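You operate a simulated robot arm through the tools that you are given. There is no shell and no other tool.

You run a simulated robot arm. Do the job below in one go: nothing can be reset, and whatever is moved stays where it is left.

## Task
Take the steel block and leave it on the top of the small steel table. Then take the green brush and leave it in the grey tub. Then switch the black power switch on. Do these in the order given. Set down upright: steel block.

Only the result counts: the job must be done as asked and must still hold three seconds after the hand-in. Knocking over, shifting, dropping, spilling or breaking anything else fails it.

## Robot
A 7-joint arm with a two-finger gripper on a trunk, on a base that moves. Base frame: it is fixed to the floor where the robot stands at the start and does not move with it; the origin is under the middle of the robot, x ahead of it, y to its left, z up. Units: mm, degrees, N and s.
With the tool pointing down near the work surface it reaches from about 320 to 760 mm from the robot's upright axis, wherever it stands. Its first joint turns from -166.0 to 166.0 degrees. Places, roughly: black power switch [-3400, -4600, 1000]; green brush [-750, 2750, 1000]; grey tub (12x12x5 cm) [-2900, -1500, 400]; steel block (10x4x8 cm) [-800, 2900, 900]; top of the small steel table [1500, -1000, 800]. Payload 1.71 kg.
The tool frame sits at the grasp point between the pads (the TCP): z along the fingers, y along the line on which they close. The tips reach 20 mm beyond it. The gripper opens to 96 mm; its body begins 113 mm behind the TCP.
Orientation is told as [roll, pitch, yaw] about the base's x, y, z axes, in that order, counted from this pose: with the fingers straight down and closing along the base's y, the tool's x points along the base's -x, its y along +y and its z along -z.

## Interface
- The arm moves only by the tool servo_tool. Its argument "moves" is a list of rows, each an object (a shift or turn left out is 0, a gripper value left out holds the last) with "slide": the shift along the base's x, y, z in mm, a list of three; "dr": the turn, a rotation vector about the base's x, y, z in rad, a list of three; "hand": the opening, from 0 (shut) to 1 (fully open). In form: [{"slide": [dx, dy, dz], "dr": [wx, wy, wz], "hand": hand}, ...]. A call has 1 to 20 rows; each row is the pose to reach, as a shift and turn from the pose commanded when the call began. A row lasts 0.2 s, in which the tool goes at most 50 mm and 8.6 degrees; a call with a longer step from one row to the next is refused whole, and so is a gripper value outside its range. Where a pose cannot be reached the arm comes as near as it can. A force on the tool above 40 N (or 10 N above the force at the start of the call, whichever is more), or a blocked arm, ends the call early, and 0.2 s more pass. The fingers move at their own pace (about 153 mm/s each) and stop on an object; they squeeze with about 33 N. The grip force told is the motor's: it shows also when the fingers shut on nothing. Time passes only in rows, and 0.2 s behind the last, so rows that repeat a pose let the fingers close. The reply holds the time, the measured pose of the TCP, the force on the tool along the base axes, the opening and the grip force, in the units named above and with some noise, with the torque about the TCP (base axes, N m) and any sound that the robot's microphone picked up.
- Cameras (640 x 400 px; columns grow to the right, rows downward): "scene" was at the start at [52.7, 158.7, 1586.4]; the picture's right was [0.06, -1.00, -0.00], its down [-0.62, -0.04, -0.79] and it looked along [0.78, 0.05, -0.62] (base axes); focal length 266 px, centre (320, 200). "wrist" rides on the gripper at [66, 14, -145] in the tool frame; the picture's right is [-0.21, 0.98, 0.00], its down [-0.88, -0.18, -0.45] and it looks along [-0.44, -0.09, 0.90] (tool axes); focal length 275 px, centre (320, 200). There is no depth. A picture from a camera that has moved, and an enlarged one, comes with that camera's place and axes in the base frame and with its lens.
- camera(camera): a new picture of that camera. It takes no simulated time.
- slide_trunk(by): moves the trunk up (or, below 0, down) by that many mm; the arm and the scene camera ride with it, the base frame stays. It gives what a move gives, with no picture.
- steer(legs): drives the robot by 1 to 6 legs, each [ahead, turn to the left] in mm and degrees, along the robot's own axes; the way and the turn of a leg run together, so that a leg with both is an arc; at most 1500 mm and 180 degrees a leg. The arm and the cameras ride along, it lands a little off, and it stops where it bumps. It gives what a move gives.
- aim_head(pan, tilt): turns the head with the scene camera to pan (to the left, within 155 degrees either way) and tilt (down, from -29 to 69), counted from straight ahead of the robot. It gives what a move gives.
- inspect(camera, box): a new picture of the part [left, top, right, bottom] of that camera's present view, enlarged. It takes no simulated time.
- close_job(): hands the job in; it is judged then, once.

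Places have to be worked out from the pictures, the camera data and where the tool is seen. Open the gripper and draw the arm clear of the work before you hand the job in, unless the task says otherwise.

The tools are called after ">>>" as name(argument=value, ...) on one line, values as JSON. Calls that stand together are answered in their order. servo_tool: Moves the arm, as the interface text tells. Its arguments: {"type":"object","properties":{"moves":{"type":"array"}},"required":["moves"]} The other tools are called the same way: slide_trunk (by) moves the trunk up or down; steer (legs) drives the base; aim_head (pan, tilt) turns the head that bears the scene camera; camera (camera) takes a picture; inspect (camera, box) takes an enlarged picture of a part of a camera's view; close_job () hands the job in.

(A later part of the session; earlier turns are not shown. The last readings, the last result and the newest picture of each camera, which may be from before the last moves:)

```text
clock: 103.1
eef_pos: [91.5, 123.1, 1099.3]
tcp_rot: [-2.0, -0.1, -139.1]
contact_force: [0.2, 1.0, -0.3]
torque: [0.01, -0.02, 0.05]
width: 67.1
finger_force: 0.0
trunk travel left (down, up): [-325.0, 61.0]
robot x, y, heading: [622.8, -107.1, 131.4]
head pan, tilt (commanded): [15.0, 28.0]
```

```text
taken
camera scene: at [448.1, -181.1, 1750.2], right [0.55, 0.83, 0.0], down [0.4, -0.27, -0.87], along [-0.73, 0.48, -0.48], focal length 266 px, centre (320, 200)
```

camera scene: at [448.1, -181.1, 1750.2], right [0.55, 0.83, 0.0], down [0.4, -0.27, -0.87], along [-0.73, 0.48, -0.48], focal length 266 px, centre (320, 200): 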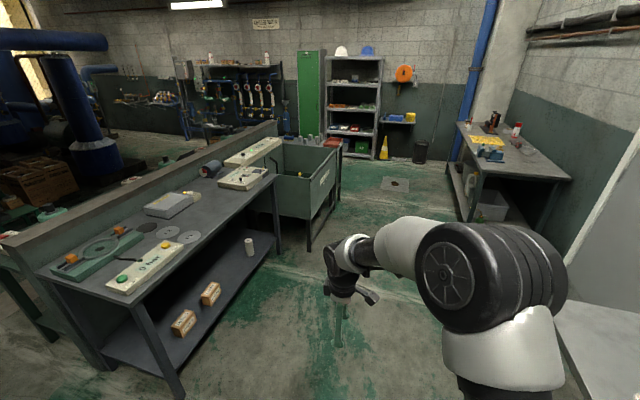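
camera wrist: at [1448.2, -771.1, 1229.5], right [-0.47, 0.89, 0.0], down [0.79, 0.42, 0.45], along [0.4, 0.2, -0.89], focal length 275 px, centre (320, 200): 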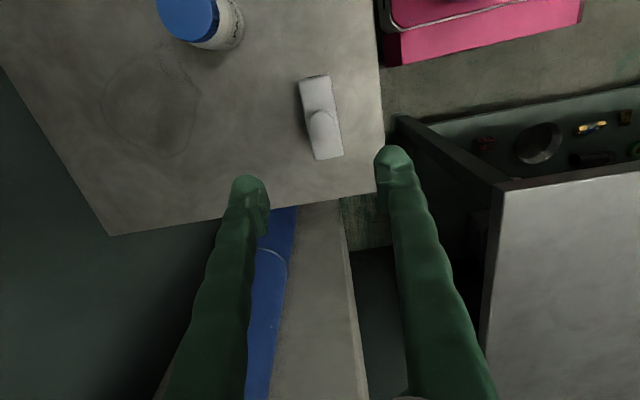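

The retract call was refused for one over-long step, but the drive and turn were clean at safe height. Now I draw the arm in front of the robot with shorter steps.

>>> servo_tool(moves=[{"slide": [30, 10, 10], "dr": [-0.01, -0.01, 0]}, {"slide": [60, 20, 20], "dr": [-0.026, -0.023, 0]}, {"slide": [90, 30, 30], "dr": [-0.026, -0.023, 0]}, {"slide": [120, 40, 40], "dr": [-0.026, -0.023, 0]}, {"slide": [150, 50, 50], "dr": [-0.026, -0.023, 0]}, {"slide": [180, 60, 60], "dr": [-0.026, -0.023, 0]}, {"slide": [210, 70, 70], "dr": [-0.026, -0.023, 0]}, {"slide": [240, 80, 80], "dr": [-0.026, -0.023, 0]}, {"slide": [240, 80, 80], "dr": [-0.026, -0.023, 0]}])

>>> steer(legs=[[1500, 0]])

>>> aim_head(pan=15, tilt=28)

>>> camera(camera="scene")

```text
clock: 105.1
eef_pos: [332.6, 202.9, 1178.1]
tcp_rot: [0.0, -0.1, -139.3]
contact_force: [0.8, 0.8, 0.3]
torque: [-0.02, 0.0, 0.02]
width: 67.3
finger_force: 0.1
trunk travel left (down, up): [-325.0, 61.0]
robot x, y, heading: [622.0, -106.5, 131.1]
head pan, tilt (commanded): [15.0, 28.0]
```

```text
clock: 113.0
eef_pos: [-651.2, 1339.0, 1176.8]
tcp_rot: [-0.1, 0.1, -139.8]
contact_force: [-0.1, 0.4, -0.4]
torque: [-0.02, -0.03, 0.03]
width: 67.2
finger_force: 0.0
trunk travel left (down, up): [-325.0, 61.0]
robot x, y, heading: [-364.4, 1022.2, 130.6]
head pan, tilt (commanded): [15.0, 28.0]
```

```text
clock: 113.6
eef_pos: [-641.0, 1326.5, 1183.1]
tcp_rot: [-0.7, 0.1, -139.6]
contact_force: [0.0, -0.6, -1.1]
torque: [-0.03, -0.02, 0.01]
width: 67.4
finger_force: 0.2
trunk travel left (down, up): [-325.0, 61.0]
robot x, y, heading: [-363.6, 1025.0, 130.6]
head pan, tilt (commanded): [15.0, 28.0]
```

```text
taken
camera scene: at [-540.7, 953.9, 1750.1], right [0.56, 0.83, 0.0], down [0.4, -0.28, -0.87], along [-0.72, 0.49, -0.49], focal length 266 px, centre (320, 200)
```

scene: 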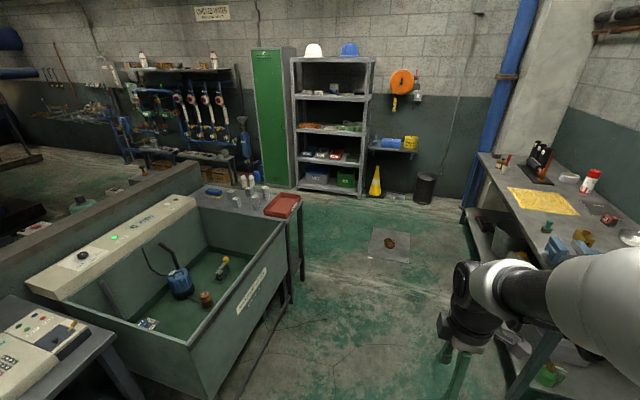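

The way back is clear; the tank's rim is about half a metre off my left side. I drive on to the brush table.

>>> steer(legs=[[1500, 0], [110, 0]])

>>> steer(legs=[[0, -92]])

>>> aim_head(pan=0, tilt=55)

>>> camera(camera="scene")

>>> camera(camera="wrist")

```text
clock: 122.5
eef_pos: [-1690.7, 2535.8, 1195.0]
tcp_rot: [-2.5, 0.0, -139.4]
contact_force: [1.7, -0.4, 1.5]
torque: [0.12, 0.13, -0.03]
width: 67.0
finger_force: 0.0
trunk travel left (down, up): [-325.0, 61.0]
robot x, y, heading: [-1436.8, 2259.7, 131.1]
head pan, tilt (commanded): [15.0, 28.0]
```

```text
clock: 127.5
eef_pos: [-1134.5, 2539.2, 1180.9]
tcp_rot: [-0.7, 0.1, 130.6]
contact_force: [-0.1, 0.1, -0.3]
torque: [0.05, -0.01, 0.0]
width: 66.9
finger_force: 0.0
trunk travel left (down, up): [-325.0, 61.0]
robot x, y, heading: [-1442.2, 2263.3, 41.1]
head pan, tilt (commanded): [15.0, 28.0]
```

```text
clock: 128.4
eef_pos: [-1149.0, 2527.9, 1189.0]
tcp_rot: [-1.6, 0.3, 130.5]
contact_force: [0.6, 0.3, -0.6]
torque: [0.0, 0.01, 0.03]
width: 67.1
finger_force: 0.0
trunk travel left (down, up): [-325.0, 61.0]
robot x, y, heading: [-1436.9, 2263.7, 41.0]
head pan, tilt (commanded): [0.0, 55.0]
```

```text
taken
camera scene: at [-1510.9, 2408.3, 1711.5], right [0.66, -0.76, 0.0], down [-0.63, -0.54, -0.56], along [0.42, 0.37, -0.83], focal length 266 px, centre (320, 200)
```

scene: 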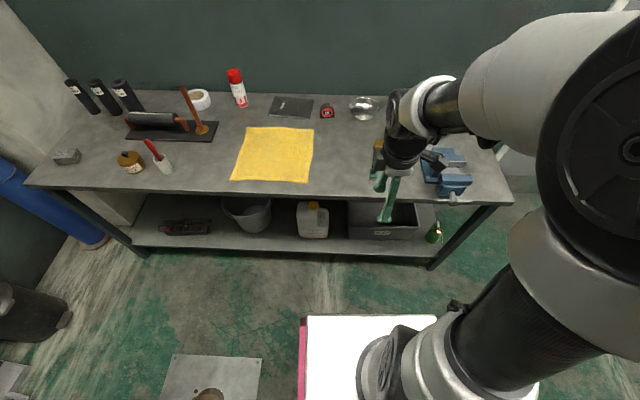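

```text
taken
camera wrist: at [-1121.0, 2466.1, 1334.0], right [-0.88, -0.48, -0.03], down [-0.44, 0.78, 0.45], along [-0.19, 0.4, -0.89], focal length 275 px, centre (320, 200)
```

wrist: 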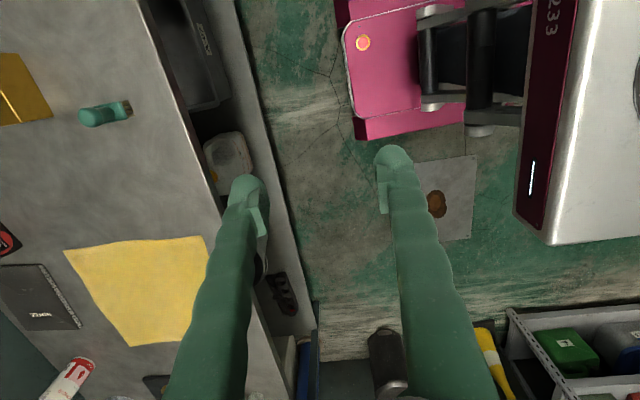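

Brush base lies near (-841, 2696). I square up to the table, move 200 mm closer, and open the gripper.

>>> steer(legs=[[0, -2.5], [200, 0]])

>>> servo_tool(moves=[{"slide": [10, 8, -5], "dr": [-0.012, 0.014, 0], "hand": 0.8}, {"slide": [10, 8, -10], "dr": [-0.018, 0.021, 0], "hand": 0.8}, {"slide": [10, 8, -10], "dr": [-0.018, 0.021, 0], "hand": 0.8}])

>>> camera(camera="wrist")

>>> camera(camera="scene")

```text
clock: 130.5
eef_pos: [-982.0, 2641.1, 1188.7]
tcp_rot: [-1.6, 0.3, 128.2]
contact_force: [-0.3, -0.2, -0.8]
torque: [0.03, -0.05, -0.01]
width: 67.4
finger_force: 0.1
trunk travel left (down, up): [-325.0, 61.0]
robot x, y, heading: [-1285.6, 2390.6, 38.7]
head pan, tilt (commanded): [0.0, 55.0]
```

```text
clock: 131.3
eef_pos: [-986.3, 2636.8, 1183.5]
tcp_rot: [-0.9, 0.2, 128.2]
contact_force: [-1.1, -0.1, -0.8]
torque: [0.08, -0.01, -0.01]
width: 76.8
finger_force: 0.1
trunk travel left (down, up): [-325.0, 61.0]
robot x, y, heading: [-1282.0, 2393.3, 38.9]
head pan, tilt (commanded): [0.0, 55.0]
```

```text
taken
camera wrist: at [-960.4, 2575.6, 1330.0], right [-0.9, -0.44, -0.02], down [-0.4, 0.8, 0.44], along [-0.18, 0.41, -0.9], focal length 275 px, centre (320, 200)
```

wrist: 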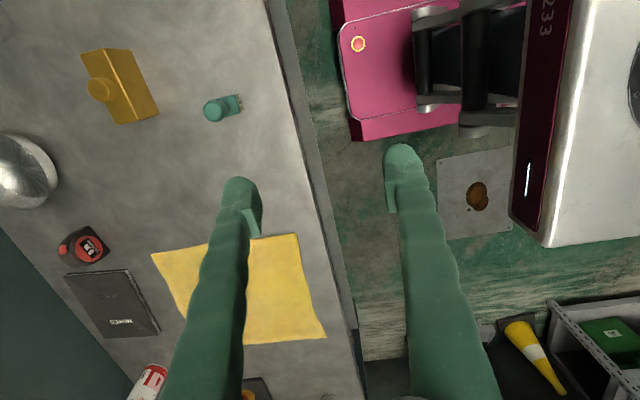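

```text
taken
camera scene: at [-1350.1, 2533.7, 1711.6], right [0.62, -0.78, 0.0], down [-0.65, -0.52, -0.56], along [0.44, 0.35, -0.83], focal length 266 px, centre (320, 200)
```

scene: 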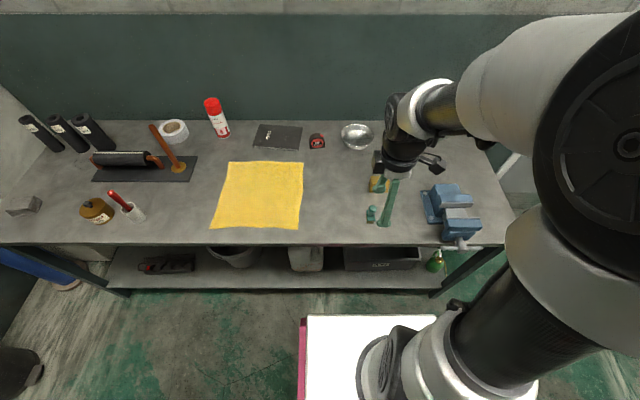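

I zoom on the brush in the wrist view to fix its position and height.

>>> inspect(camera="wrist", box=[180, 70, 280, 150])

>>> inspect(camera="scene", box=[330, 170, 430, 250])

```text
5.00 times, centred on (230, 110) of wrist
camera zoom: at [-960.4, 2575.6, 1330.0], right [-0.9, -0.44, -0.02], down [-0.4, 0.8, 0.44], along [-0.18, 0.41, -0.9], focal length 1376 px, centre (770, 650)
```

zoom: 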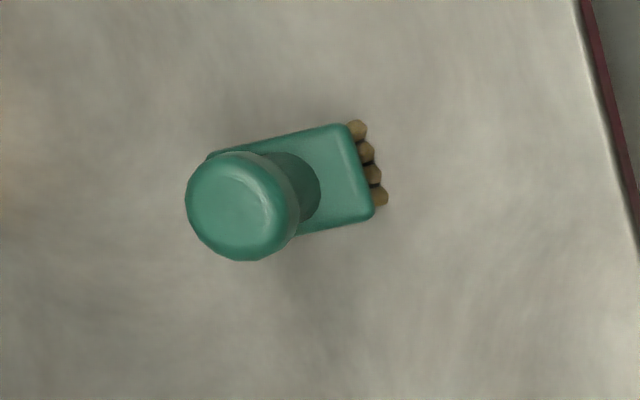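

```text
5.00 times, centred on (380, 210) of scene
camera zoom: at [-1350.1, 2533.7, 1711.6], right [0.62, -0.78, 0.0], down [-0.65, -0.52, -0.56], along [0.44, 0.35, -0.83], focal length 1330 px, centre (20, 150)
```

zoom: 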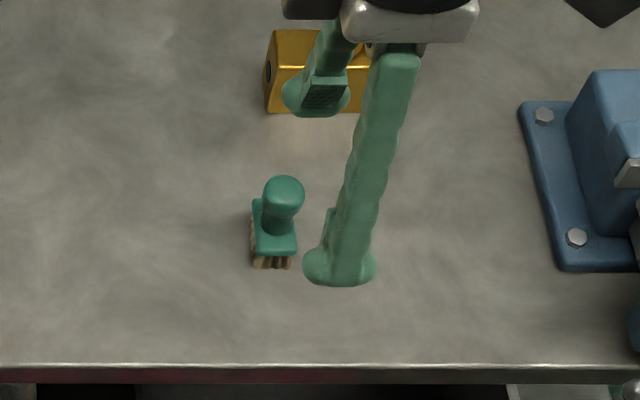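

The brush stands on its bristles: plate about 58×34 mm, knob handle on top reaching z≈910, centre about (-841, 2706). I move above it at z≈1000.

>>> servo_tool(moves=[{"slide": [30, 14, 0], "dr": [-0.009, 0.012, 0]}, {"slide": [60, 28, -10], "dr": [-0.009, 0.012, 0]}, {"slide": [90, 42, -30], "dr": [-0.009, 0.012, 0]}, {"slide": [120, 56, -60], "dr": [-0.009, 0.012, 0]}, {"slide": [140, 66, -100], "dr": [-0.009, 0.012, 0]}, {"slide": [145, 69, -145], "dr": [-0.009, 0.012, 0]}, {"slide": [145, 69, -180], "dr": [-0.009, 0.012, 0]}, {"slide": [145, 69, -180], "dr": [-0.009, 0.012, 0]}])

>>> camera(camera="wrist")

>>> inspect(camera="scene", box=[320, 150, 460, 260])

```text
clock: 133.1
eef_pos: [-838.8, 2707.3, 1003.5]
tcp_rot: [-0.2, 0.3, 128.1]
contact_force: [-0.7, -0.3, -0.6]
torque: [-0.01, -0.04, 0.01]
width: 77.0
finger_force: 0.1
trunk travel left (down, up): [-325.0, 61.0]
robot x, y, heading: [-1282.1, 2389.2, 38.6]
head pan, tilt (commanded): [0.0, 55.0]
```

```text
taken
camera wrist: at [-810.3, 2646.4, 1150.3], right [-0.9, -0.44, 0.0], down [-0.4, 0.8, 0.44], along [-0.19, 0.4, -0.9], focal length 275 px, centre (320, 200)
```

wrist: 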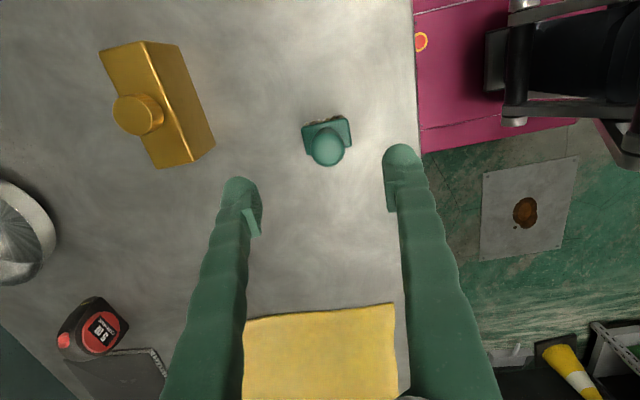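

```text
3.64 times, centred on (390, 205) of scene
camera zoom: at [-1347.7, 2536.2, 1711.5], right [0.62, -0.78, 0.0], down [-0.65, -0.52, -0.56], along [0.44, 0.35, -0.83], focal length 968 px, centre (66, 182)
```

zoom: 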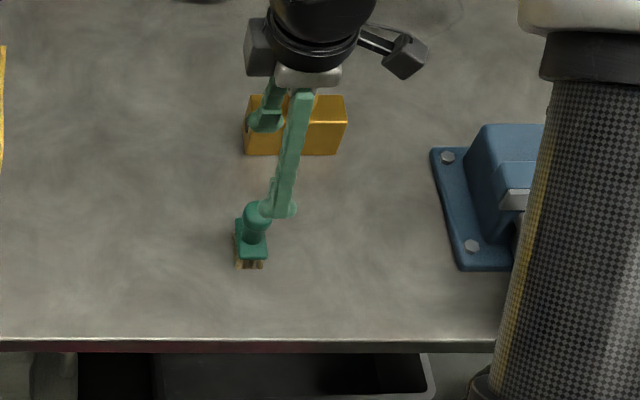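

The knob centre reads about (-844, 2704); I correct by (-5, -3) and descend around the knob to z≈893.

>>> servo_tool(moves=[{"slide": [-5, -3, -20]}, {"slide": [-5, -3, -55]}, {"slide": [-5, -3, -85]}, {"slide": [-5, -3, -108]}, {"slide": [-5, -3, -108]}])

>>> camera(camera="wrist")

>>> inspect(camera="scene", box=[320, 150, 460, 260])

```text
clock: 134.3
eef_pos: [-843.3, 2703.3, 896.9]
tcp_rot: [-0.1, 0.2, 128.1]
contact_force: [-0.3, 0.2, -0.2]
torque: [0.06, -0.02, -0.02]
width: 76.8
finger_force: 0.0
trunk travel left (down, up): [-325.0, 61.0]
robot x, y, heading: [-1284.3, 2395.3, 38.7]
head pan, tilt (commanded): [0.0, 55.0]
```

```text
taken
camera wrist: at [-815.1, 2643.9, 1043.6], right [-0.9, -0.44, 0.0], down [-0.4, 0.8, 0.44], along [-0.19, 0.4, -0.9], focal length 275 px, centre (320, 200)
```

wrist: 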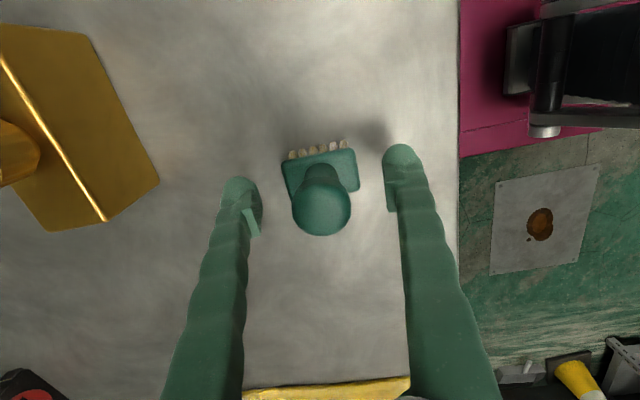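

```text
3.64 times, centred on (390, 205) of scene
camera zoom: at [-1347.6, 2536.3, 1711.5], right [0.62, -0.78, 0.0], down [-0.65, -0.52, -0.56], along [0.44, 0.35, -0.83], focal length 968 px, centre (66, 182)
```

zoom: 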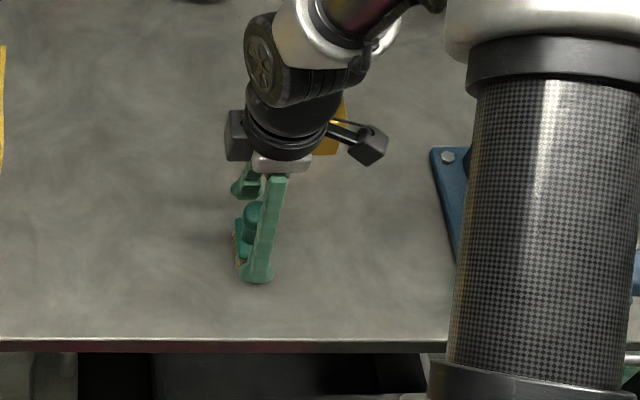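

The knob is centred between the fingers. I go 5 mm lower and close.

>>> servo_tool(moves=[{"slide": [0, 0, -5]}, {"slide": [0, 0, -5], "hand": 0}, {"slide": [0, 0, -5], "hand": 0}, {"slide": [0, 0, -5], "hand": 0}, {"slide": [0, 0, -5], "hand": 0}])

>>> camera(camera="wrist")

```text
clock: 135.5
eef_pos: [-843.6, 2702.9, 890.8]
tcp_rot: [0.0, 0.3, 128.1]
contact_force: [0.5, 0.6, 0.4]
torque: [-0.03, 0.02, 0.0]
width: 46.7
finger_force: 33.5
trunk travel left (down, up): [-325.0, 61.0]
robot x, y, heading: [-1282.6, 2389.3, 38.7]
head pan, tilt (commanded): [0.0, 55.0]
```

```text
taken
camera wrist: at [-815.3, 2644.0, 1038.1], right [-0.9, -0.44, 0.0], down [-0.4, 0.8, 0.44], along [-0.19, 0.4, -0.9], focal length 275 px, centre (320, 200)
```

wrist: 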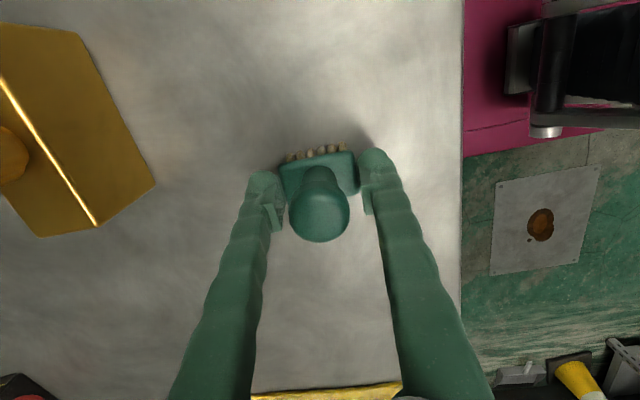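

The fingertips closed on the plate's ends (46.7 mm), not the knob. For an easier release inside the tub I reopen, rise 14 mm and take the knob instead.

>>> servo_tool(moves=[{"hand": 0.75}, {"hand": 0.75}, {"slide": [0, 0, 7], "hand": 0.75}, {"slide": [0, 0, 13], "hand": 0.75}, {"slide": [0, 0, 13], "hand": 0}, {"slide": [0, 0, 13], "hand": 0}, {"slide": [0, 0, 13], "hand": 0}, {"slide": [0, 0, 13], "hand": 0}])

>>> camera(camera="wrist")

>>> inspect(camera="scene", box=[340, 190, 420, 250])

```text
clock: 137.3
eef_pos: [-843.9, 2704.0, 904.4]
tcp_rot: [0.0, 0.2, 128.1]
contact_force: [-0.3, 0.3, -0.1]
torque: [-0.03, 0.06, -0.01]
width: 25.9
finger_force: 32.9
trunk travel left (down, up): [-325.0, 61.0]
robot x, y, heading: [-1286.0, 2391.3, 38.9]
head pan, tilt (commanded): [0.0, 55.0]
```

```text
taken
camera wrist: at [-815.7, 2643.8, 1051.0], right [-0.9, -0.44, 0.0], down [-0.4, 0.8, 0.44], along [-0.19, 0.4, -0.9], focal length 275 px, centre (320, 200)
```

wrist: 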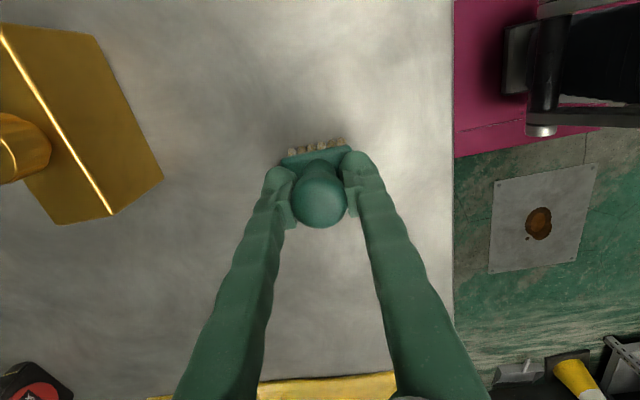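

```text
6.67 times, centred on (380, 220) of scene
camera zoom: at [-1347.2, 2536.6, 1711.4], right [0.62, -0.78, 0.0], down [-0.65, -0.52, -0.56], along [0.44, 0.35, -0.83], focal length 1774 px, centre (-80, 67)
```

zoom: 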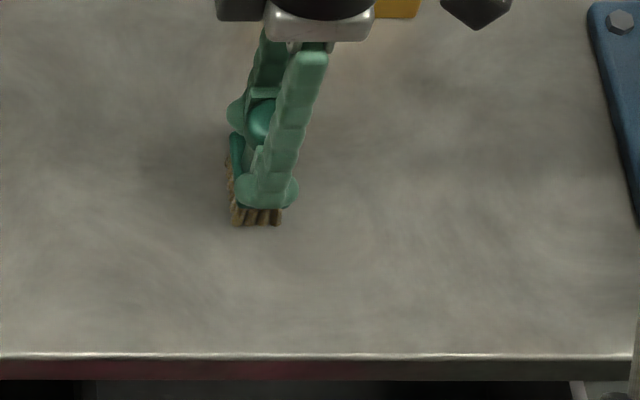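

The grip is on the knob at 25.9 mm width. I lift the brush high and draw the arm in, then check the hold.

>>> servo_tool(moves=[{"slide": [0, 0, 10]}, {"slide": [0, 0, 45]}, {"slide": [0, 0, 85]}, {"slide": [0, 0, 125]}, {"slide": [0, 0, 165]}, {"slide": [-20, -16, 205]}, {"slide": [-50, -40, 230]}, {"slide": [-80, -64, 250]}, {"slide": [-105, -84, 260]}, {"slide": [-105, -84, 260]}])

>>> camera(camera="wrist")

```text
clock: 139.5
eef_pos: [-950.4, 2620.1, 1163.2]
tcp_rot: [0.0, 0.3, 128.2]
contact_force: [1.0, 0.0, -0.7]
torque: [-0.01, -0.02, 0.0]
width: 25.7
finger_force: 32.9
trunk travel left (down, up): [-325.0, 61.0]
robot x, y, heading: [-1281.3, 2392.2, 38.5]
head pan, tilt (commanded): [0.0, 55.0]
```

```text
taken
camera wrist: at [-921.3, 2560.5, 1309.7], right [-0.9, -0.44, 0.0], down [-0.4, 0.81, 0.44], along [-0.19, 0.4, -0.9], focal length 275 px, centre (320, 200)
```

wrist: 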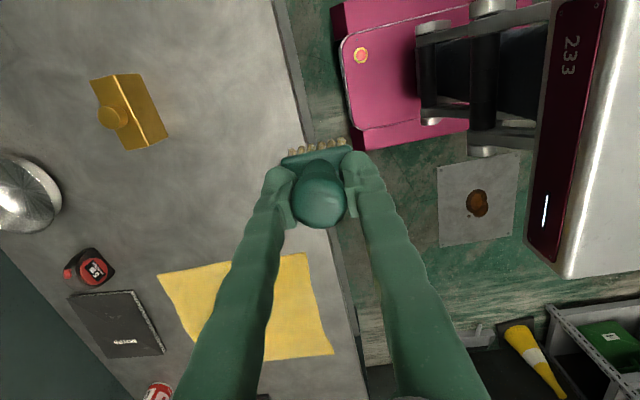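

The brush is held securely. Next is the tub behind the partition: I back off, turn and drive down the room to the partition's open end.

>>> steer(legs=[[-250, 0]])

>>> steer(legs=[[0, -91]])

>>> steer(legs=[[1500, 0]])

>>> steer(legs=[[1500, 0]])

>>> aim_head(pan=-80, tilt=25)

>>> camera(camera="scene")

```text
clock: 141.4
eef_pos: [-1152.5, 2457.8, 1165.8]
tcp_rot: [-0.2, 0.3, 128.0]
contact_force: [-0.3, 0.5, -0.3]
torque: [-0.02, 0.04, 0.0]
width: 25.9
finger_force: 33.1
trunk travel left (down, up): [-325.0, 61.0]
robot x, y, heading: [-1489.5, 2230.6, 38.5]
head pan, tilt (commanded): [0.0, 55.0]
```

```text
clock: 146.3
eef_pos: [-1243.5, 1900.2, 1161.6]
tcp_rot: [0.2, 0.3, 39.2]
contact_force: [-0.8, -0.4, 0.4]
torque: [0.04, -0.01, -0.01]
width: 25.8
finger_force: 33.9
trunk travel left (down, up): [-325.0, 61.0]
robot x, y, heading: [-1481.3, 2235.7, -50.3]
head pan, tilt (commanded): [0.0, 55.0]
```

```text
clock: 154.4
eef_pos: [-293.0, 731.7, 1166.3]
tcp_rot: [-0.6, 0.3, 38.4]
contact_force: [0.6, -0.6, -0.3]
torque: [0.05, 0.02, 0.0]
width: 25.9
finger_force: 32.7
trunk travel left (down, up): [-325.0, 61.0]
robot x, y, heading: [-514.1, 1059.2, -51.0]
head pan, tilt (commanded): [0.0, 55.0]
```

```text
clock: 162.3
eef_pos: [650.0, -415.1, 1172.2]
tcp_rot: [-1.6, 0.5, 39.2]
contact_force: [1.1, -0.3, -0.8]
torque: [0.04, 0.02, 0.03]
width: 25.8
finger_force: 32.6
trunk travel left (down, up): [-325.0, 61.0]
robot x, y, heading: [435.6, -108.7, -50.2]
head pan, tilt (commanded): [0.0, 55.0]
```

```text
clock: 163.8
eef_pos: [640.3, -401.4, 1176.6]
tcp_rot: [-2.5, 0.5, 39.2]
contact_force: [0.3, -0.1, -0.6]
torque: [-0.02, -0.02, 0.02]
width: 25.9
finger_force: 33.1
trunk travel left (down, up): [-325.0, 61.0]
robot x, y, heading: [436.5, -103.2, -50.3]
head pan, tilt (commanded): [-80.0, 25.0]
```

```text
taken
camera scene: at [476.9, -55.6, 1756.3], right [-0.76, 0.65, 0.02], down [0.26, 0.33, -0.9], along [-0.59, -0.69, -0.43], focal length 266 px, centre (320, 200)
```

scene: 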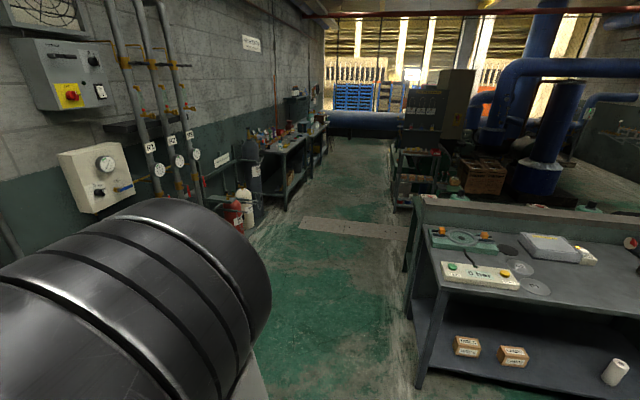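

I zoom towards the tub's expected place (about column 439, row 190) and along the corridor.

>>> inspect(camera="scene", box=[370, 60, 530, 220])

>>> inspect(camera="scene", box=[220, 60, 400, 240])

```text
2.50 times, centred on (450, 140) of scene
camera zoom: at [476.9, -55.6, 1756.3], right [-0.76, 0.65, 0.02], down [0.26, 0.33, -0.9], along [-0.59, -0.69, -0.43], focal length 665 px, centre (-5, 350)
```

zoom: 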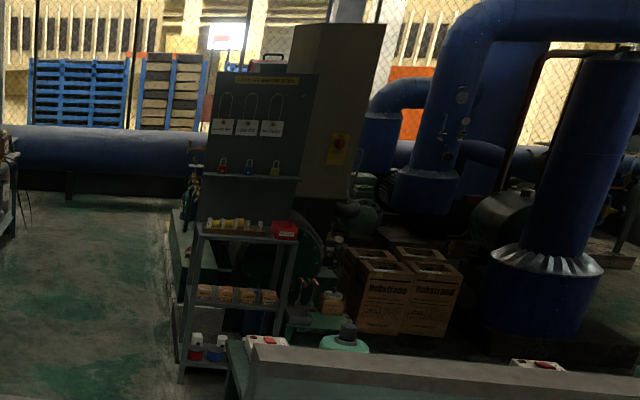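

```text
2.22 times, centred on (310, 150) of scene
camera zoom: at [476.9, -55.6, 1756.3], right [-0.76, 0.65, 0.02], down [0.26, 0.33, -0.9], along [-0.59, -0.69, -0.43], focal length 591 px, centre (342, 311)
```

zoom: 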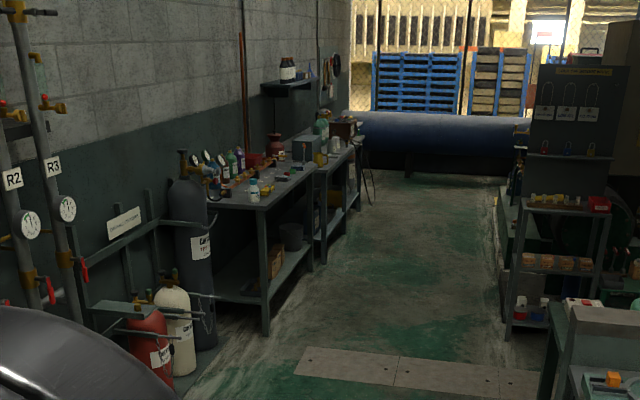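

The tub lies beyond the rack and partition, so I need a better view point. I go a bit further, turn into the corridor and drive along it.

>>> steer(legs=[[350, 0], [0, -91.4]])

>>> steer(legs=[[1500, 0]])

>>> aim_head(pan=-25, tilt=28)

>>> camera(camera="scene")

>>> aim_head(pan=-70, tilt=28)

>>> camera(camera="scene")

```text
clock: 170.9
eef_pos: [362.7, -571.8, 1176.5]
tcp_rot: [-2.6, 0.5, -53.2]
contact_force: [-0.4, 0.5, -1.5]
torque: [0.04, -0.01, -0.01]
width: 25.8
finger_force: 33.1
trunk travel left (down, up): [-325.0, 61.0]
robot x, y, heading: [665.4, -384.4, -142.9]
head pan, tilt (commanded): [-80.0, 25.0]
```

```text
clock: 178.8
eef_pos: [-795.0, -1463.0, 1180.9]
tcp_rot: [-3.3, 0.5, -52.8]
contact_force: [0.6, -0.1, -0.6]
torque: [0.02, 0.01, 0.02]
width: 25.6
finger_force: 33.1
trunk travel left (down, up): [-325.0, 61.0]
robot x, y, heading: [-506.4, -1287.1, -142.4]
head pan, tilt (commanded): [-80.0, 25.0]
```

```text
clock: 180.0
eef_pos: [-781.0, -1454.0, 1185.2]
tcp_rot: [-4.3, 0.6, -52.8]
contact_force: [0.1, 0.9, 0.1]
torque: [0.0, 0.02, -0.01]
width: 25.8
finger_force: 33.3
trunk travel left (down, up): [-325.0, 61.0]
robot x, y, heading: [-503.4, -1283.9, -142.5]
head pan, tilt (commanded): [-25.0, 28.0]
```

```text
taken
camera scene: at [-474.6, -1408.9, 1750.4], right [-0.22, 0.98, 0.01], down [0.47, 0.11, -0.88], along [-0.85, -0.19, -0.48], focal length 266 px, centre (320, 200)
```

scene: 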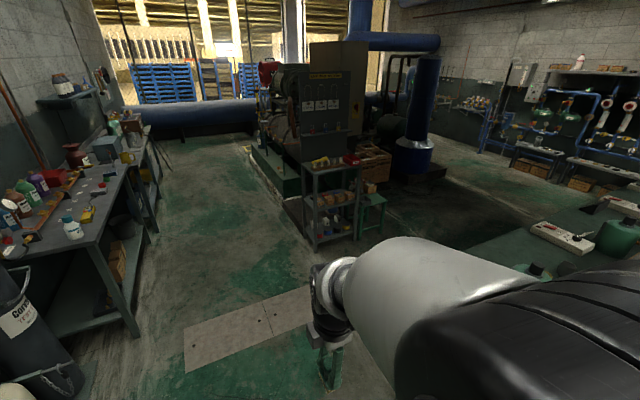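

```text
clock: 181.1
eef_pos: [-781.9, -1455.3, 1185.4]
tcp_rot: [-4.4, 0.5, -52.8]
contact_force: [0.6, 0.6, -0.4]
torque: [0.0, -0.03, -0.02]
width: 25.7
finger_force: 32.9
trunk travel left (down, up): [-325.0, 61.0]
robot x, y, heading: [-505.0, -1287.9, -142.3]
head pan, tilt (commanded): [-70.0, 28.0]
```

```text
taken
camera scene: at [-462.7, -1340.6, 1751.3], right [0.53, 0.85, 0.02], down [0.41, -0.24, -0.88], along [-0.74, 0.48, -0.47], focal length 266 px, centre (320, 200)
```

scene: 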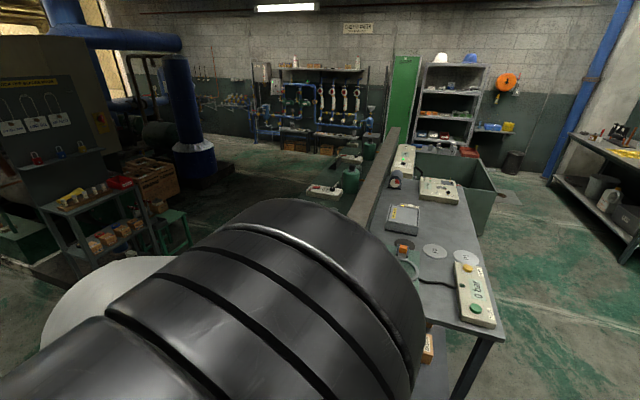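

A small green stand next to the rack appears at the tub's expected spot. I turn the head back and zoom there.

>>> aim_head(pan=-25, tilt=28)

>>> inspect(camera="scene", box=[290, 130, 420, 250])

```text
clock: 182.2
eef_pos: [-781.3, -1452.1, 1185.1]
tcp_rot: [-4.2, 0.5, -52.9]
contact_force: [0.2, 0.2, -1.5]
torque: [-0.01, 0.02, 0.02]
width: 26.0
finger_force: 32.6
trunk travel left (down, up): [-325.0, 61.0]
robot x, y, heading: [-504.9, -1287.4, -142.2]
head pan, tilt (commanded): [-25.0, 28.0]
```

```text
3.33 times, centred on (355, 190) of scene
camera zoom: at [-474.3, -1409.1, 1750.5], right [-0.22, 0.98, 0.01], down [0.47, 0.11, -0.88], along [-0.86, -0.19, -0.48], focal length 887 px, centre (203, 233)
```

zoom: 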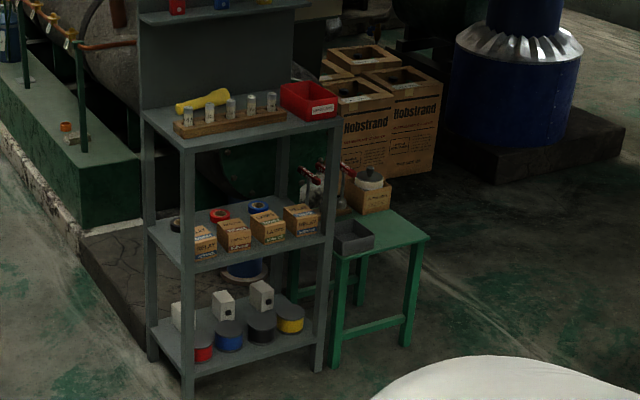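

The grey tub is visible on a small green table (top at z≈410) right beside the rack, near its front edge at about (-2920, -1483). I drive along the corridor to look into the aisle in front of it.

>>> steer(legs=[[1350, 0]])

>>> aim_head(pan=-85, tilt=32)

>>> camera(camera="scene")

>>> aim_head(pan=-45, tilt=32)

>>> camera(camera="scene")

```text
clock: 189.4
eef_pos: [-1838.7, -2276.5, 1185.4]
tcp_rot: [-4.2, 0.5, -52.6]
contact_force: [0.2, 0.2, -0.5]
torque: [-0.02, -0.02, -0.03]
width: 25.7
finger_force: 33.0
trunk travel left (down, up): [-325.0, 61.0]
robot x, y, heading: [-1562.7, -2106.5, -142.3]
head pan, tilt (commanded): [-25.0, 28.0]
```

```text
clock: 190.7
eef_pos: [-1821.9, -2268.9, 1184.9]
tcp_rot: [-4.4, -0.1, -52.4]
contact_force: [0.0, 0.6, -1.7]
torque: [0.0, 0.02, 0.0]
width: 25.8
finger_force: 32.8
trunk travel left (down, up): [-325.0, 61.0]
robot x, y, heading: [-1558.7, -2109.3, -142.0]
head pan, tilt (commanded): [-85.0, 32.0]
```

```text
taken
camera scene: at [-1528.8, -2236.9, 1744.1], right [-0.29, 0.96, 0.01], down [0.52, 0.16, -0.84], along [-0.8, -0.24, -0.54], focal length 266 px, centre (320, 200)
```

scene: 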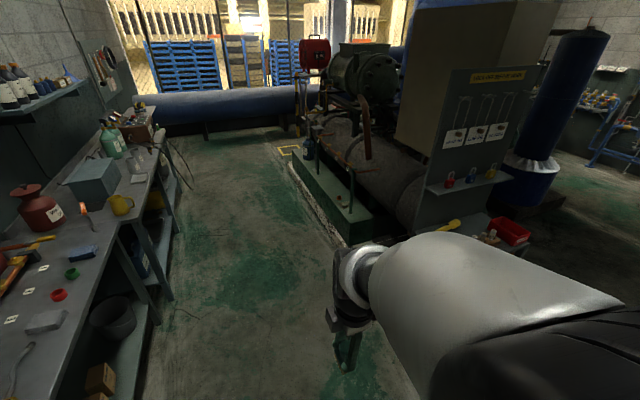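

```text
clock: 191.8
eef_pos: [-1823.4, -2267.7, 1185.2]
tcp_rot: [-4.4, 0.0, -52.4]
contact_force: [-0.2, -0.2, -0.4]
torque: [0.01, 0.03, -0.03]
width: 25.8
finger_force: 32.9
trunk travel left (down, up): [-325.0, 61.0]
robot x, y, heading: [-1564.6, -2104.3, -142.1]
head pan, tilt (commanded): [-45.0, 32.0]
```

```text
taken
camera scene: at [-1528.7, -2237.1, 1744.1], right [-0.29, 0.96, 0.01], down [0.52, 0.16, -0.84], along [-0.8, -0.24, -0.54], focal length 266 px, centre (320, 200)
```

scene: 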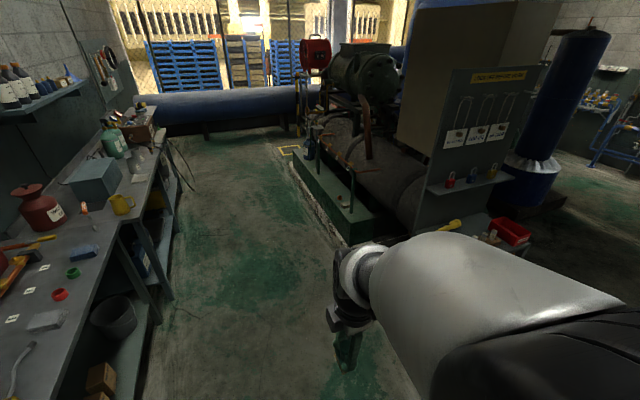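

The head did not follow the last two pan commands (the view is still at about -22°). I try the pan again.

>>> aim_head(pan=-80, tilt=28)

>>> camera(camera="scene")

```text
clock: 192.8
eef_pos: [-1822.2, -2270.4, 1186.1]
tcp_rot: [-4.5, -0.1, -52.4]
contact_force: [-0.4, -1.4, -1.0]
torque: [0.02, 0.0, 0.02]
width: 25.6
finger_force: 32.6
trunk travel left (down, up): [-325.0, 61.0]
robot x, y, heading: [-1565.4, -2108.5, -141.8]
head pan, tilt (commanded): [-80.0, 28.0]
```

```text
taken
camera scene: at [-1530.3, -2237.9, 1750.4], right [-0.3, 0.95, 0.01], down [0.46, 0.15, -0.88], along [-0.84, -0.26, -0.48], focal length 266 px, centre (320, 200)
```

scene: 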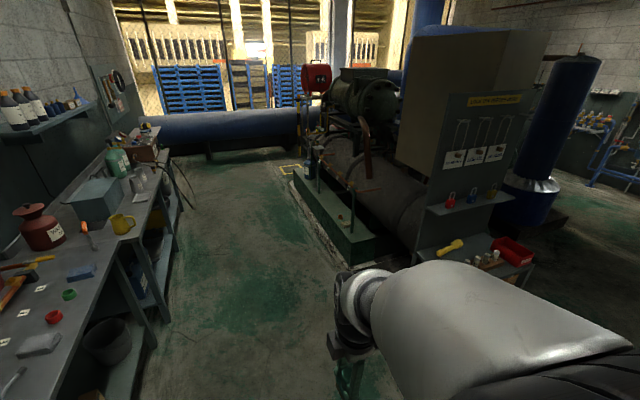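

The arm has crept in to about 300 mm from the axis and its elbow likely blocks the head. I extend the tool 130 mm forward and level it, then pan again.

>>> servo_tool(moves=[{"slide": [-25, -20, 0], "dr": [0.015, -0.02, 0]}, {"slide": [-50, -40, 0], "dr": [0.03, -0.04, 0]}, {"slide": [-75, -60, 0], "dr": [0.048, -0.062, 0]}, {"slide": [-103, -80, 0], "dr": [0.048, -0.062, 0]}, {"slide": [-103, -80, 0], "dr": [0.048, -0.062, 0]}])

>>> aim_head(pan=-80, tilt=32)

>>> camera(camera="scene")

>>> camera(camera="wrist")

```text
clock: 194.0
eef_pos: [-1928.0, -2346.2, 1191.6]
tcp_rot: [-0.8, 0.5, -52.6]
contact_force: [-0.5, -0.2, -0.9]
torque: [-0.04, -0.02, -0.02]
width: 26.0
finger_force: 32.7
trunk travel left (down, up): [-325.0, 61.0]
robot x, y, heading: [-1563.4, -2105.9, -142.2]
head pan, tilt (commanded): [-80.0, 28.0]
```

```text
clock: 194.6
eef_pos: [-1928.3, -2346.2, 1191.4]
tcp_rot: [-0.8, 0.5, -52.6]
contact_force: [-0.2, -0.8, -0.6]
torque: [-0.02, -0.03, 0.03]
width: 25.9
finger_force: 33.0
trunk travel left (down, up): [-325.0, 61.0]
robot x, y, heading: [-1561.7, -2106.6, -141.7]
head pan, tilt (commanded): [-80.0, 32.0]
```

```text
taken
camera scene: at [-1510.0, -2151.1, 1745.3], right [0.67, 0.74, 0.02], down [0.4, -0.35, -0.85], along [-0.62, 0.57, -0.53], focal length 266 px, centre (320, 200)
```

scene: 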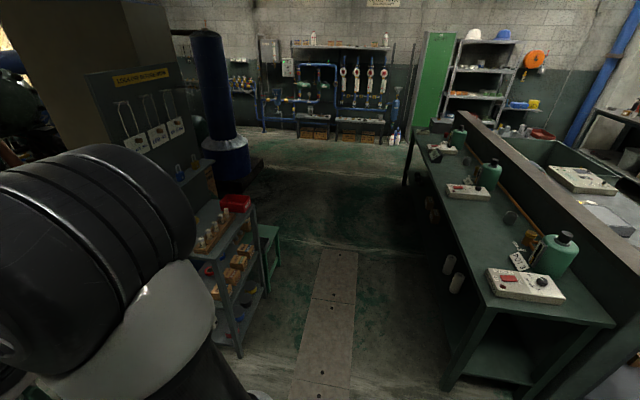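

```text
taken
camera wrist: at [-1955.2, -2286.7, 1337.1], right [0.9, 0.43, -0.01], down [0.39, -0.81, 0.44], along [0.18, -0.4, -0.9], focal length 275 px, centre (320, 200)
```

wrist: 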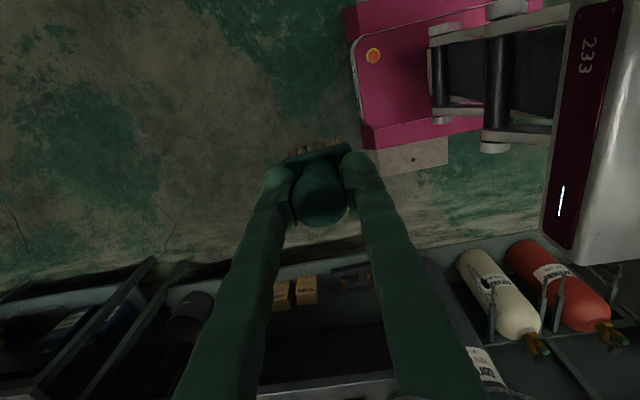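

The aisle in front of the green table is clear and about 1.17 m wide (rack/table front at one side, a green bench at the other). I turn right into it and drive along its middle.

>>> steer(legs=[[0, -89.5]])

>>> steer(legs=[[900, 0]])

>>> aim_head(pan=60, tilt=45)

>>> camera(camera="scene")

```text
clock: 199.6
eef_pos: [-1805.2, -1743.0, 1190.7]
tcp_rot: [-0.7, 0.5, -142.1]
contact_force: [-0.1, 0.0, -0.6]
torque: [0.0, -0.02, -0.02]
width: 26.0
finger_force: 32.8
trunk travel left (down, up): [-325.0, 61.0]
robot x, y, heading: [-1564.0, -2110.7, 128.4]
head pan, tilt (commanded): [-80.0, 32.0]
```

```text
clock: 204.6
eef_pos: [-2347.2, -1061.5, 1196.6]
tcp_rot: [-1.6, 0.6, -142.2]
contact_force: [0.3, -0.3, -0.3]
torque: [-0.01, 0.0, 0.01]
width: 26.1
finger_force: 33.3
trunk travel left (down, up): [-325.0, 61.0]
robot x, y, heading: [-2115.5, -1411.6, 128.5]
head pan, tilt (commanded): [-80.0, 32.0]
```

```text
clock: 206.8
eef_pos: [-2335.5, -1076.5, 1202.2]
tcp_rot: [-2.4, 0.6, -142.4]
contact_force: [-0.2, 0.8, -1.7]
torque: [0.0, 0.0, 0.01]
width: 25.8
finger_force: 32.7
trunk travel left (down, up): [-325.0, 61.0]
robot x, y, heading: [-2116.0, -1413.8, 128.3]
head pan, tilt (commanded): [60.0, 45.0]
```

```text
taken
camera scene: at [-2300.3, -1547.3, 1725.4], right [-0.15, 0.99, -0.01], down [0.71, 0.09, -0.7], along [-0.69, -0.11, -0.71], focal length 266 px, centre (320, 200)
```

scene: 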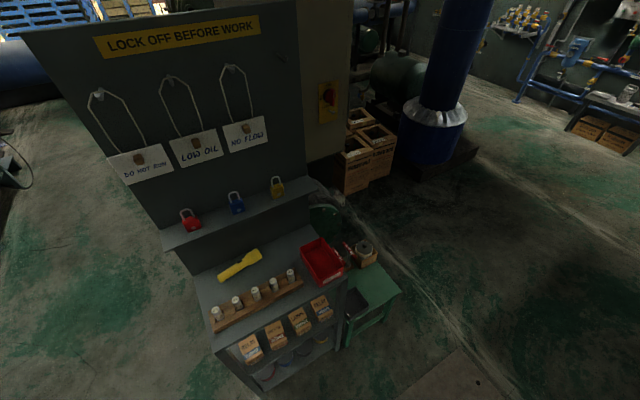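

The tub shows at the green table's near corner, just right of the rack. I drive on 490 mm so that I'm level with it, then turn left to face it.

>>> steer(legs=[[500, 0]])

>>> steer(legs=[[0, 90]])

>>> aim_head(pan=0, tilt=55)

>>> camera(camera="scene")

>>> camera(camera="wrist")

```text
clock: 209.9
eef_pos: [-2650.7, -677.5, 1203.0]
tcp_rot: [-2.4, 0.6, -142.4]
contact_force: [-0.2, -0.3, -0.3]
torque: [-0.06, -0.01, -0.01]
width: 25.8
finger_force: 32.6
trunk travel left (down, up): [-325.0, 61.0]
robot x, y, heading: [-2433.7, -1019.2, 128.1]
head pan, tilt (commanded): [60.0, 45.0]
```

```text
clock: 214.9
eef_pos: [-2756.9, -1221.7, 1208.0]
tcp_rot: [-3.4, 0.6, -52.5]
contact_force: [-0.5, 0.6, -0.2]
torque: [-0.01, 0.01, -0.03]
width: 25.9
finger_force: 33.3
trunk travel left (down, up): [-325.0, 61.0]
robot x, y, heading: [-2438.0, -1011.3, -141.8]
head pan, tilt (commanded): [60.0, 45.0]
```

```text
clock: 216.2
eef_pos: [-2740.5, -1209.7, 1212.5]
tcp_rot: [-4.3, 0.7, -52.5]
contact_force: [0.5, -0.5, -0.3]
torque: [-0.01, 0.0, 0.01]
width: 26.3
finger_force: 32.9
trunk travel left (down, up): [-325.0, 61.0]
robot x, y, heading: [-2438.5, -1013.5, -141.5]
head pan, tilt (commanded): [0.0, 55.0]
```

```text
taken
camera scene: at [-2370.6, -1159.8, 1711.5], right [-0.62, 0.79, 0.0], down [0.65, 0.51, -0.56], along [-0.44, -0.35, -0.83], focal length 266 px, centre (320, 200)
```

scene: 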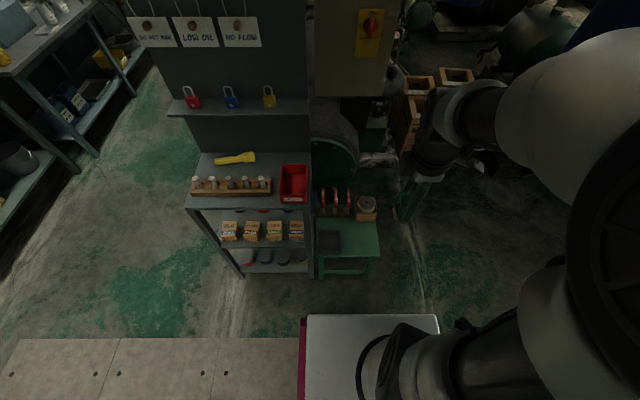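

```text
taken
camera wrist: at [-2761.7, -1144.4, 1358.9], right [0.9, 0.43, -0.08], down [0.42, -0.79, 0.45], along [0.13, -0.43, -0.89], focal length 275 px, centre (320, 200)
```

wrist: 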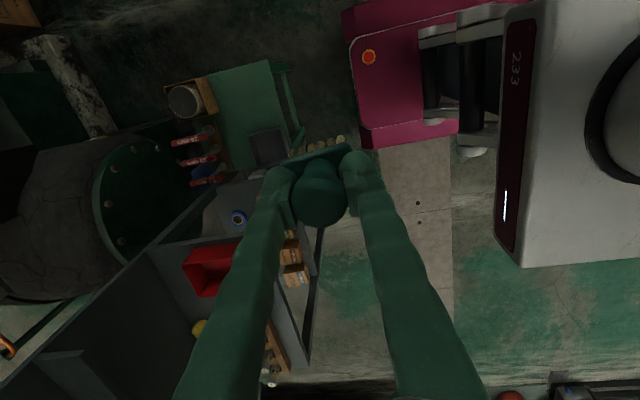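

The tub is in view in both pictures. I zoom in on the scene and the wrist views to locate it well.

>>> inspect(camera="scene", box=[280, 160, 400, 280])

>>> inspect(camera="wrist", box=[150, 40, 350, 220])

```text
3.33 times, centred on (340, 220) of scene
camera zoom: at [-2370.6, -1159.8, 1711.5], right [-0.62, 0.79, 0.0], down [0.65, 0.51, -0.56], along [-0.44, -0.35, -0.83], focal length 887 px, centre (253, 133)
```

zoom: 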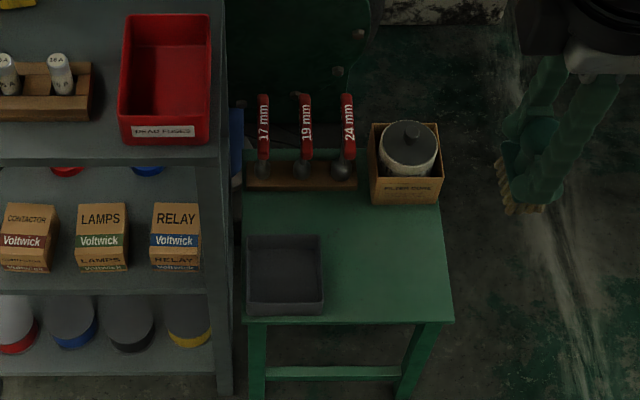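

```text
2.22 times, centred on (250, 130) of wrist
camera zoom: at [-2761.7, -1144.4, 1358.9], right [0.9, 0.43, -0.08], down [0.42, -0.79, 0.45], along [0.13, -0.43, -0.89], focal length 612 px, centre (476, 356)
```

zoom: 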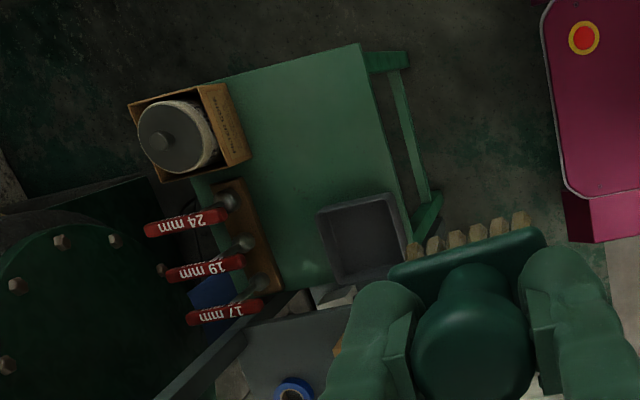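

Tub centre comes out near (-2873, -1487), about 87 mm from the rack's side, flush with the table's front. I lower the trunk by 300 mm so the arm can reach down there.

>>> slide_trunk(by=-300)

>>> servo_tool(moves=[{"slide": [-10, -8, 0], "dr": [0.02, -0.026, 0]}, {"slide": [-20, -16, 0], "dr": [0.045, -0.06, 0]}, {"slide": [-20, -16, 0], "dr": [0.045, -0.06, 0]}])

>>> camera(camera="scene")

>>> camera(camera="wrist")

```text
clock: 219.2
eef_pos: [-2742.1, -1210.4, 912.1]
tcp_rot: [-4.3, 0.6, -52.6]
contact_force: [-0.6, -0.8, -1.0]
torque: [0.04, -0.02, -0.02]
width: 25.8
finger_force: 33.2
trunk travel left (down, up): [-25.0, 361.0]
robot x, y, heading: [-2434.6, -1010.6, -141.7]
head pan, tilt (commanded): [0.0, 55.0]
```

```text
clock: 220.0
eef_pos: [-2762.0, -1225.2, 913.0]
tcp_rot: [0.1, 0.5, -52.5]
contact_force: [-0.3, -0.2, -0.8]
torque: [0.03, -0.03, 0.01]
width: 25.8
finger_force: 33.2
trunk travel left (down, up): [-25.0, 361.0]
robot x, y, heading: [-2432.3, -1013.5, -141.8]
head pan, tilt (commanded): [0.0, 55.0]
```

```text
taken
camera scene: at [-2367.8, -1157.4, 1410.9], right [-0.62, 0.79, 0.0], down [0.65, 0.51, -0.56], along [-0.44, -0.35, -0.83], focal length 266 px, centre (320, 200)
```

scene: 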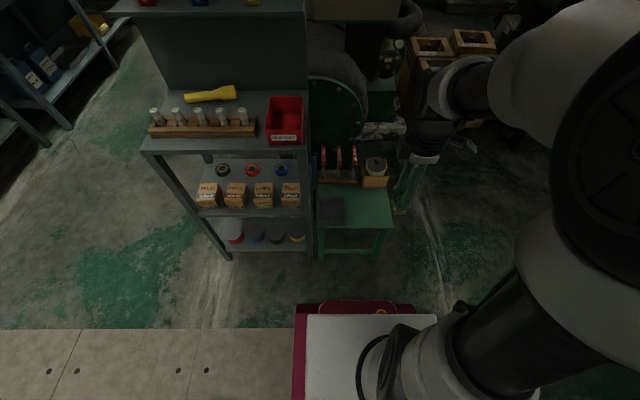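

```text
taken
camera wrist: at [-2790.8, -1165.9, 1059.9], right [0.9, 0.43, 0.0], down [0.39, -0.81, 0.44], along [0.19, -0.39, -0.9], focal length 275 px, centre (320, 200)
```

wrist: 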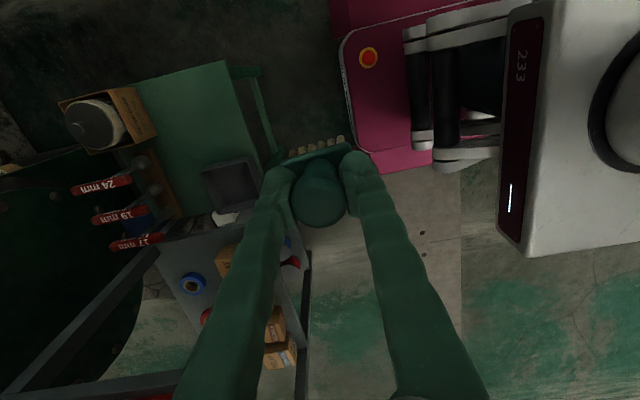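

I zoom again from the lower view points to triangulate the tub.

>>> inspect(camera="scene", box=[290, 150, 410, 270])

>>> inspect(camera="wrist", box=[160, 120, 310, 250])

```text
3.33 times, centred on (350, 210) of scene
camera zoom: at [-2367.8, -1157.4, 1410.9], right [-0.62, 0.79, 0.0], down [0.65, 0.51, -0.56], along [-0.44, -0.35, -0.83], focal length 887 px, centre (220, 167)
```

zoom: 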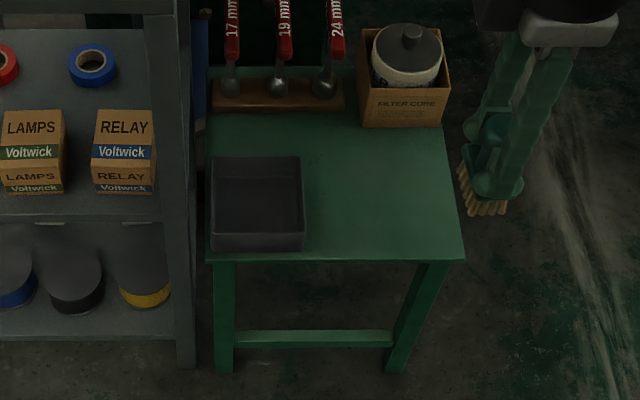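

```text
3.08 times, centred on (235, 185) of wrist
camera zoom: at [-2790.8, -1165.9, 1059.9], right [0.9, 0.43, 0.0], down [0.39, -0.81, 0.44], along [0.19, -0.39, -0.9], focal length 847 px, centre (582, 246)
```

zoom: 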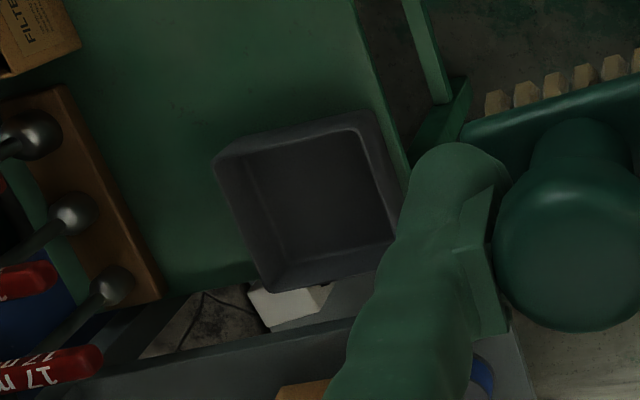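

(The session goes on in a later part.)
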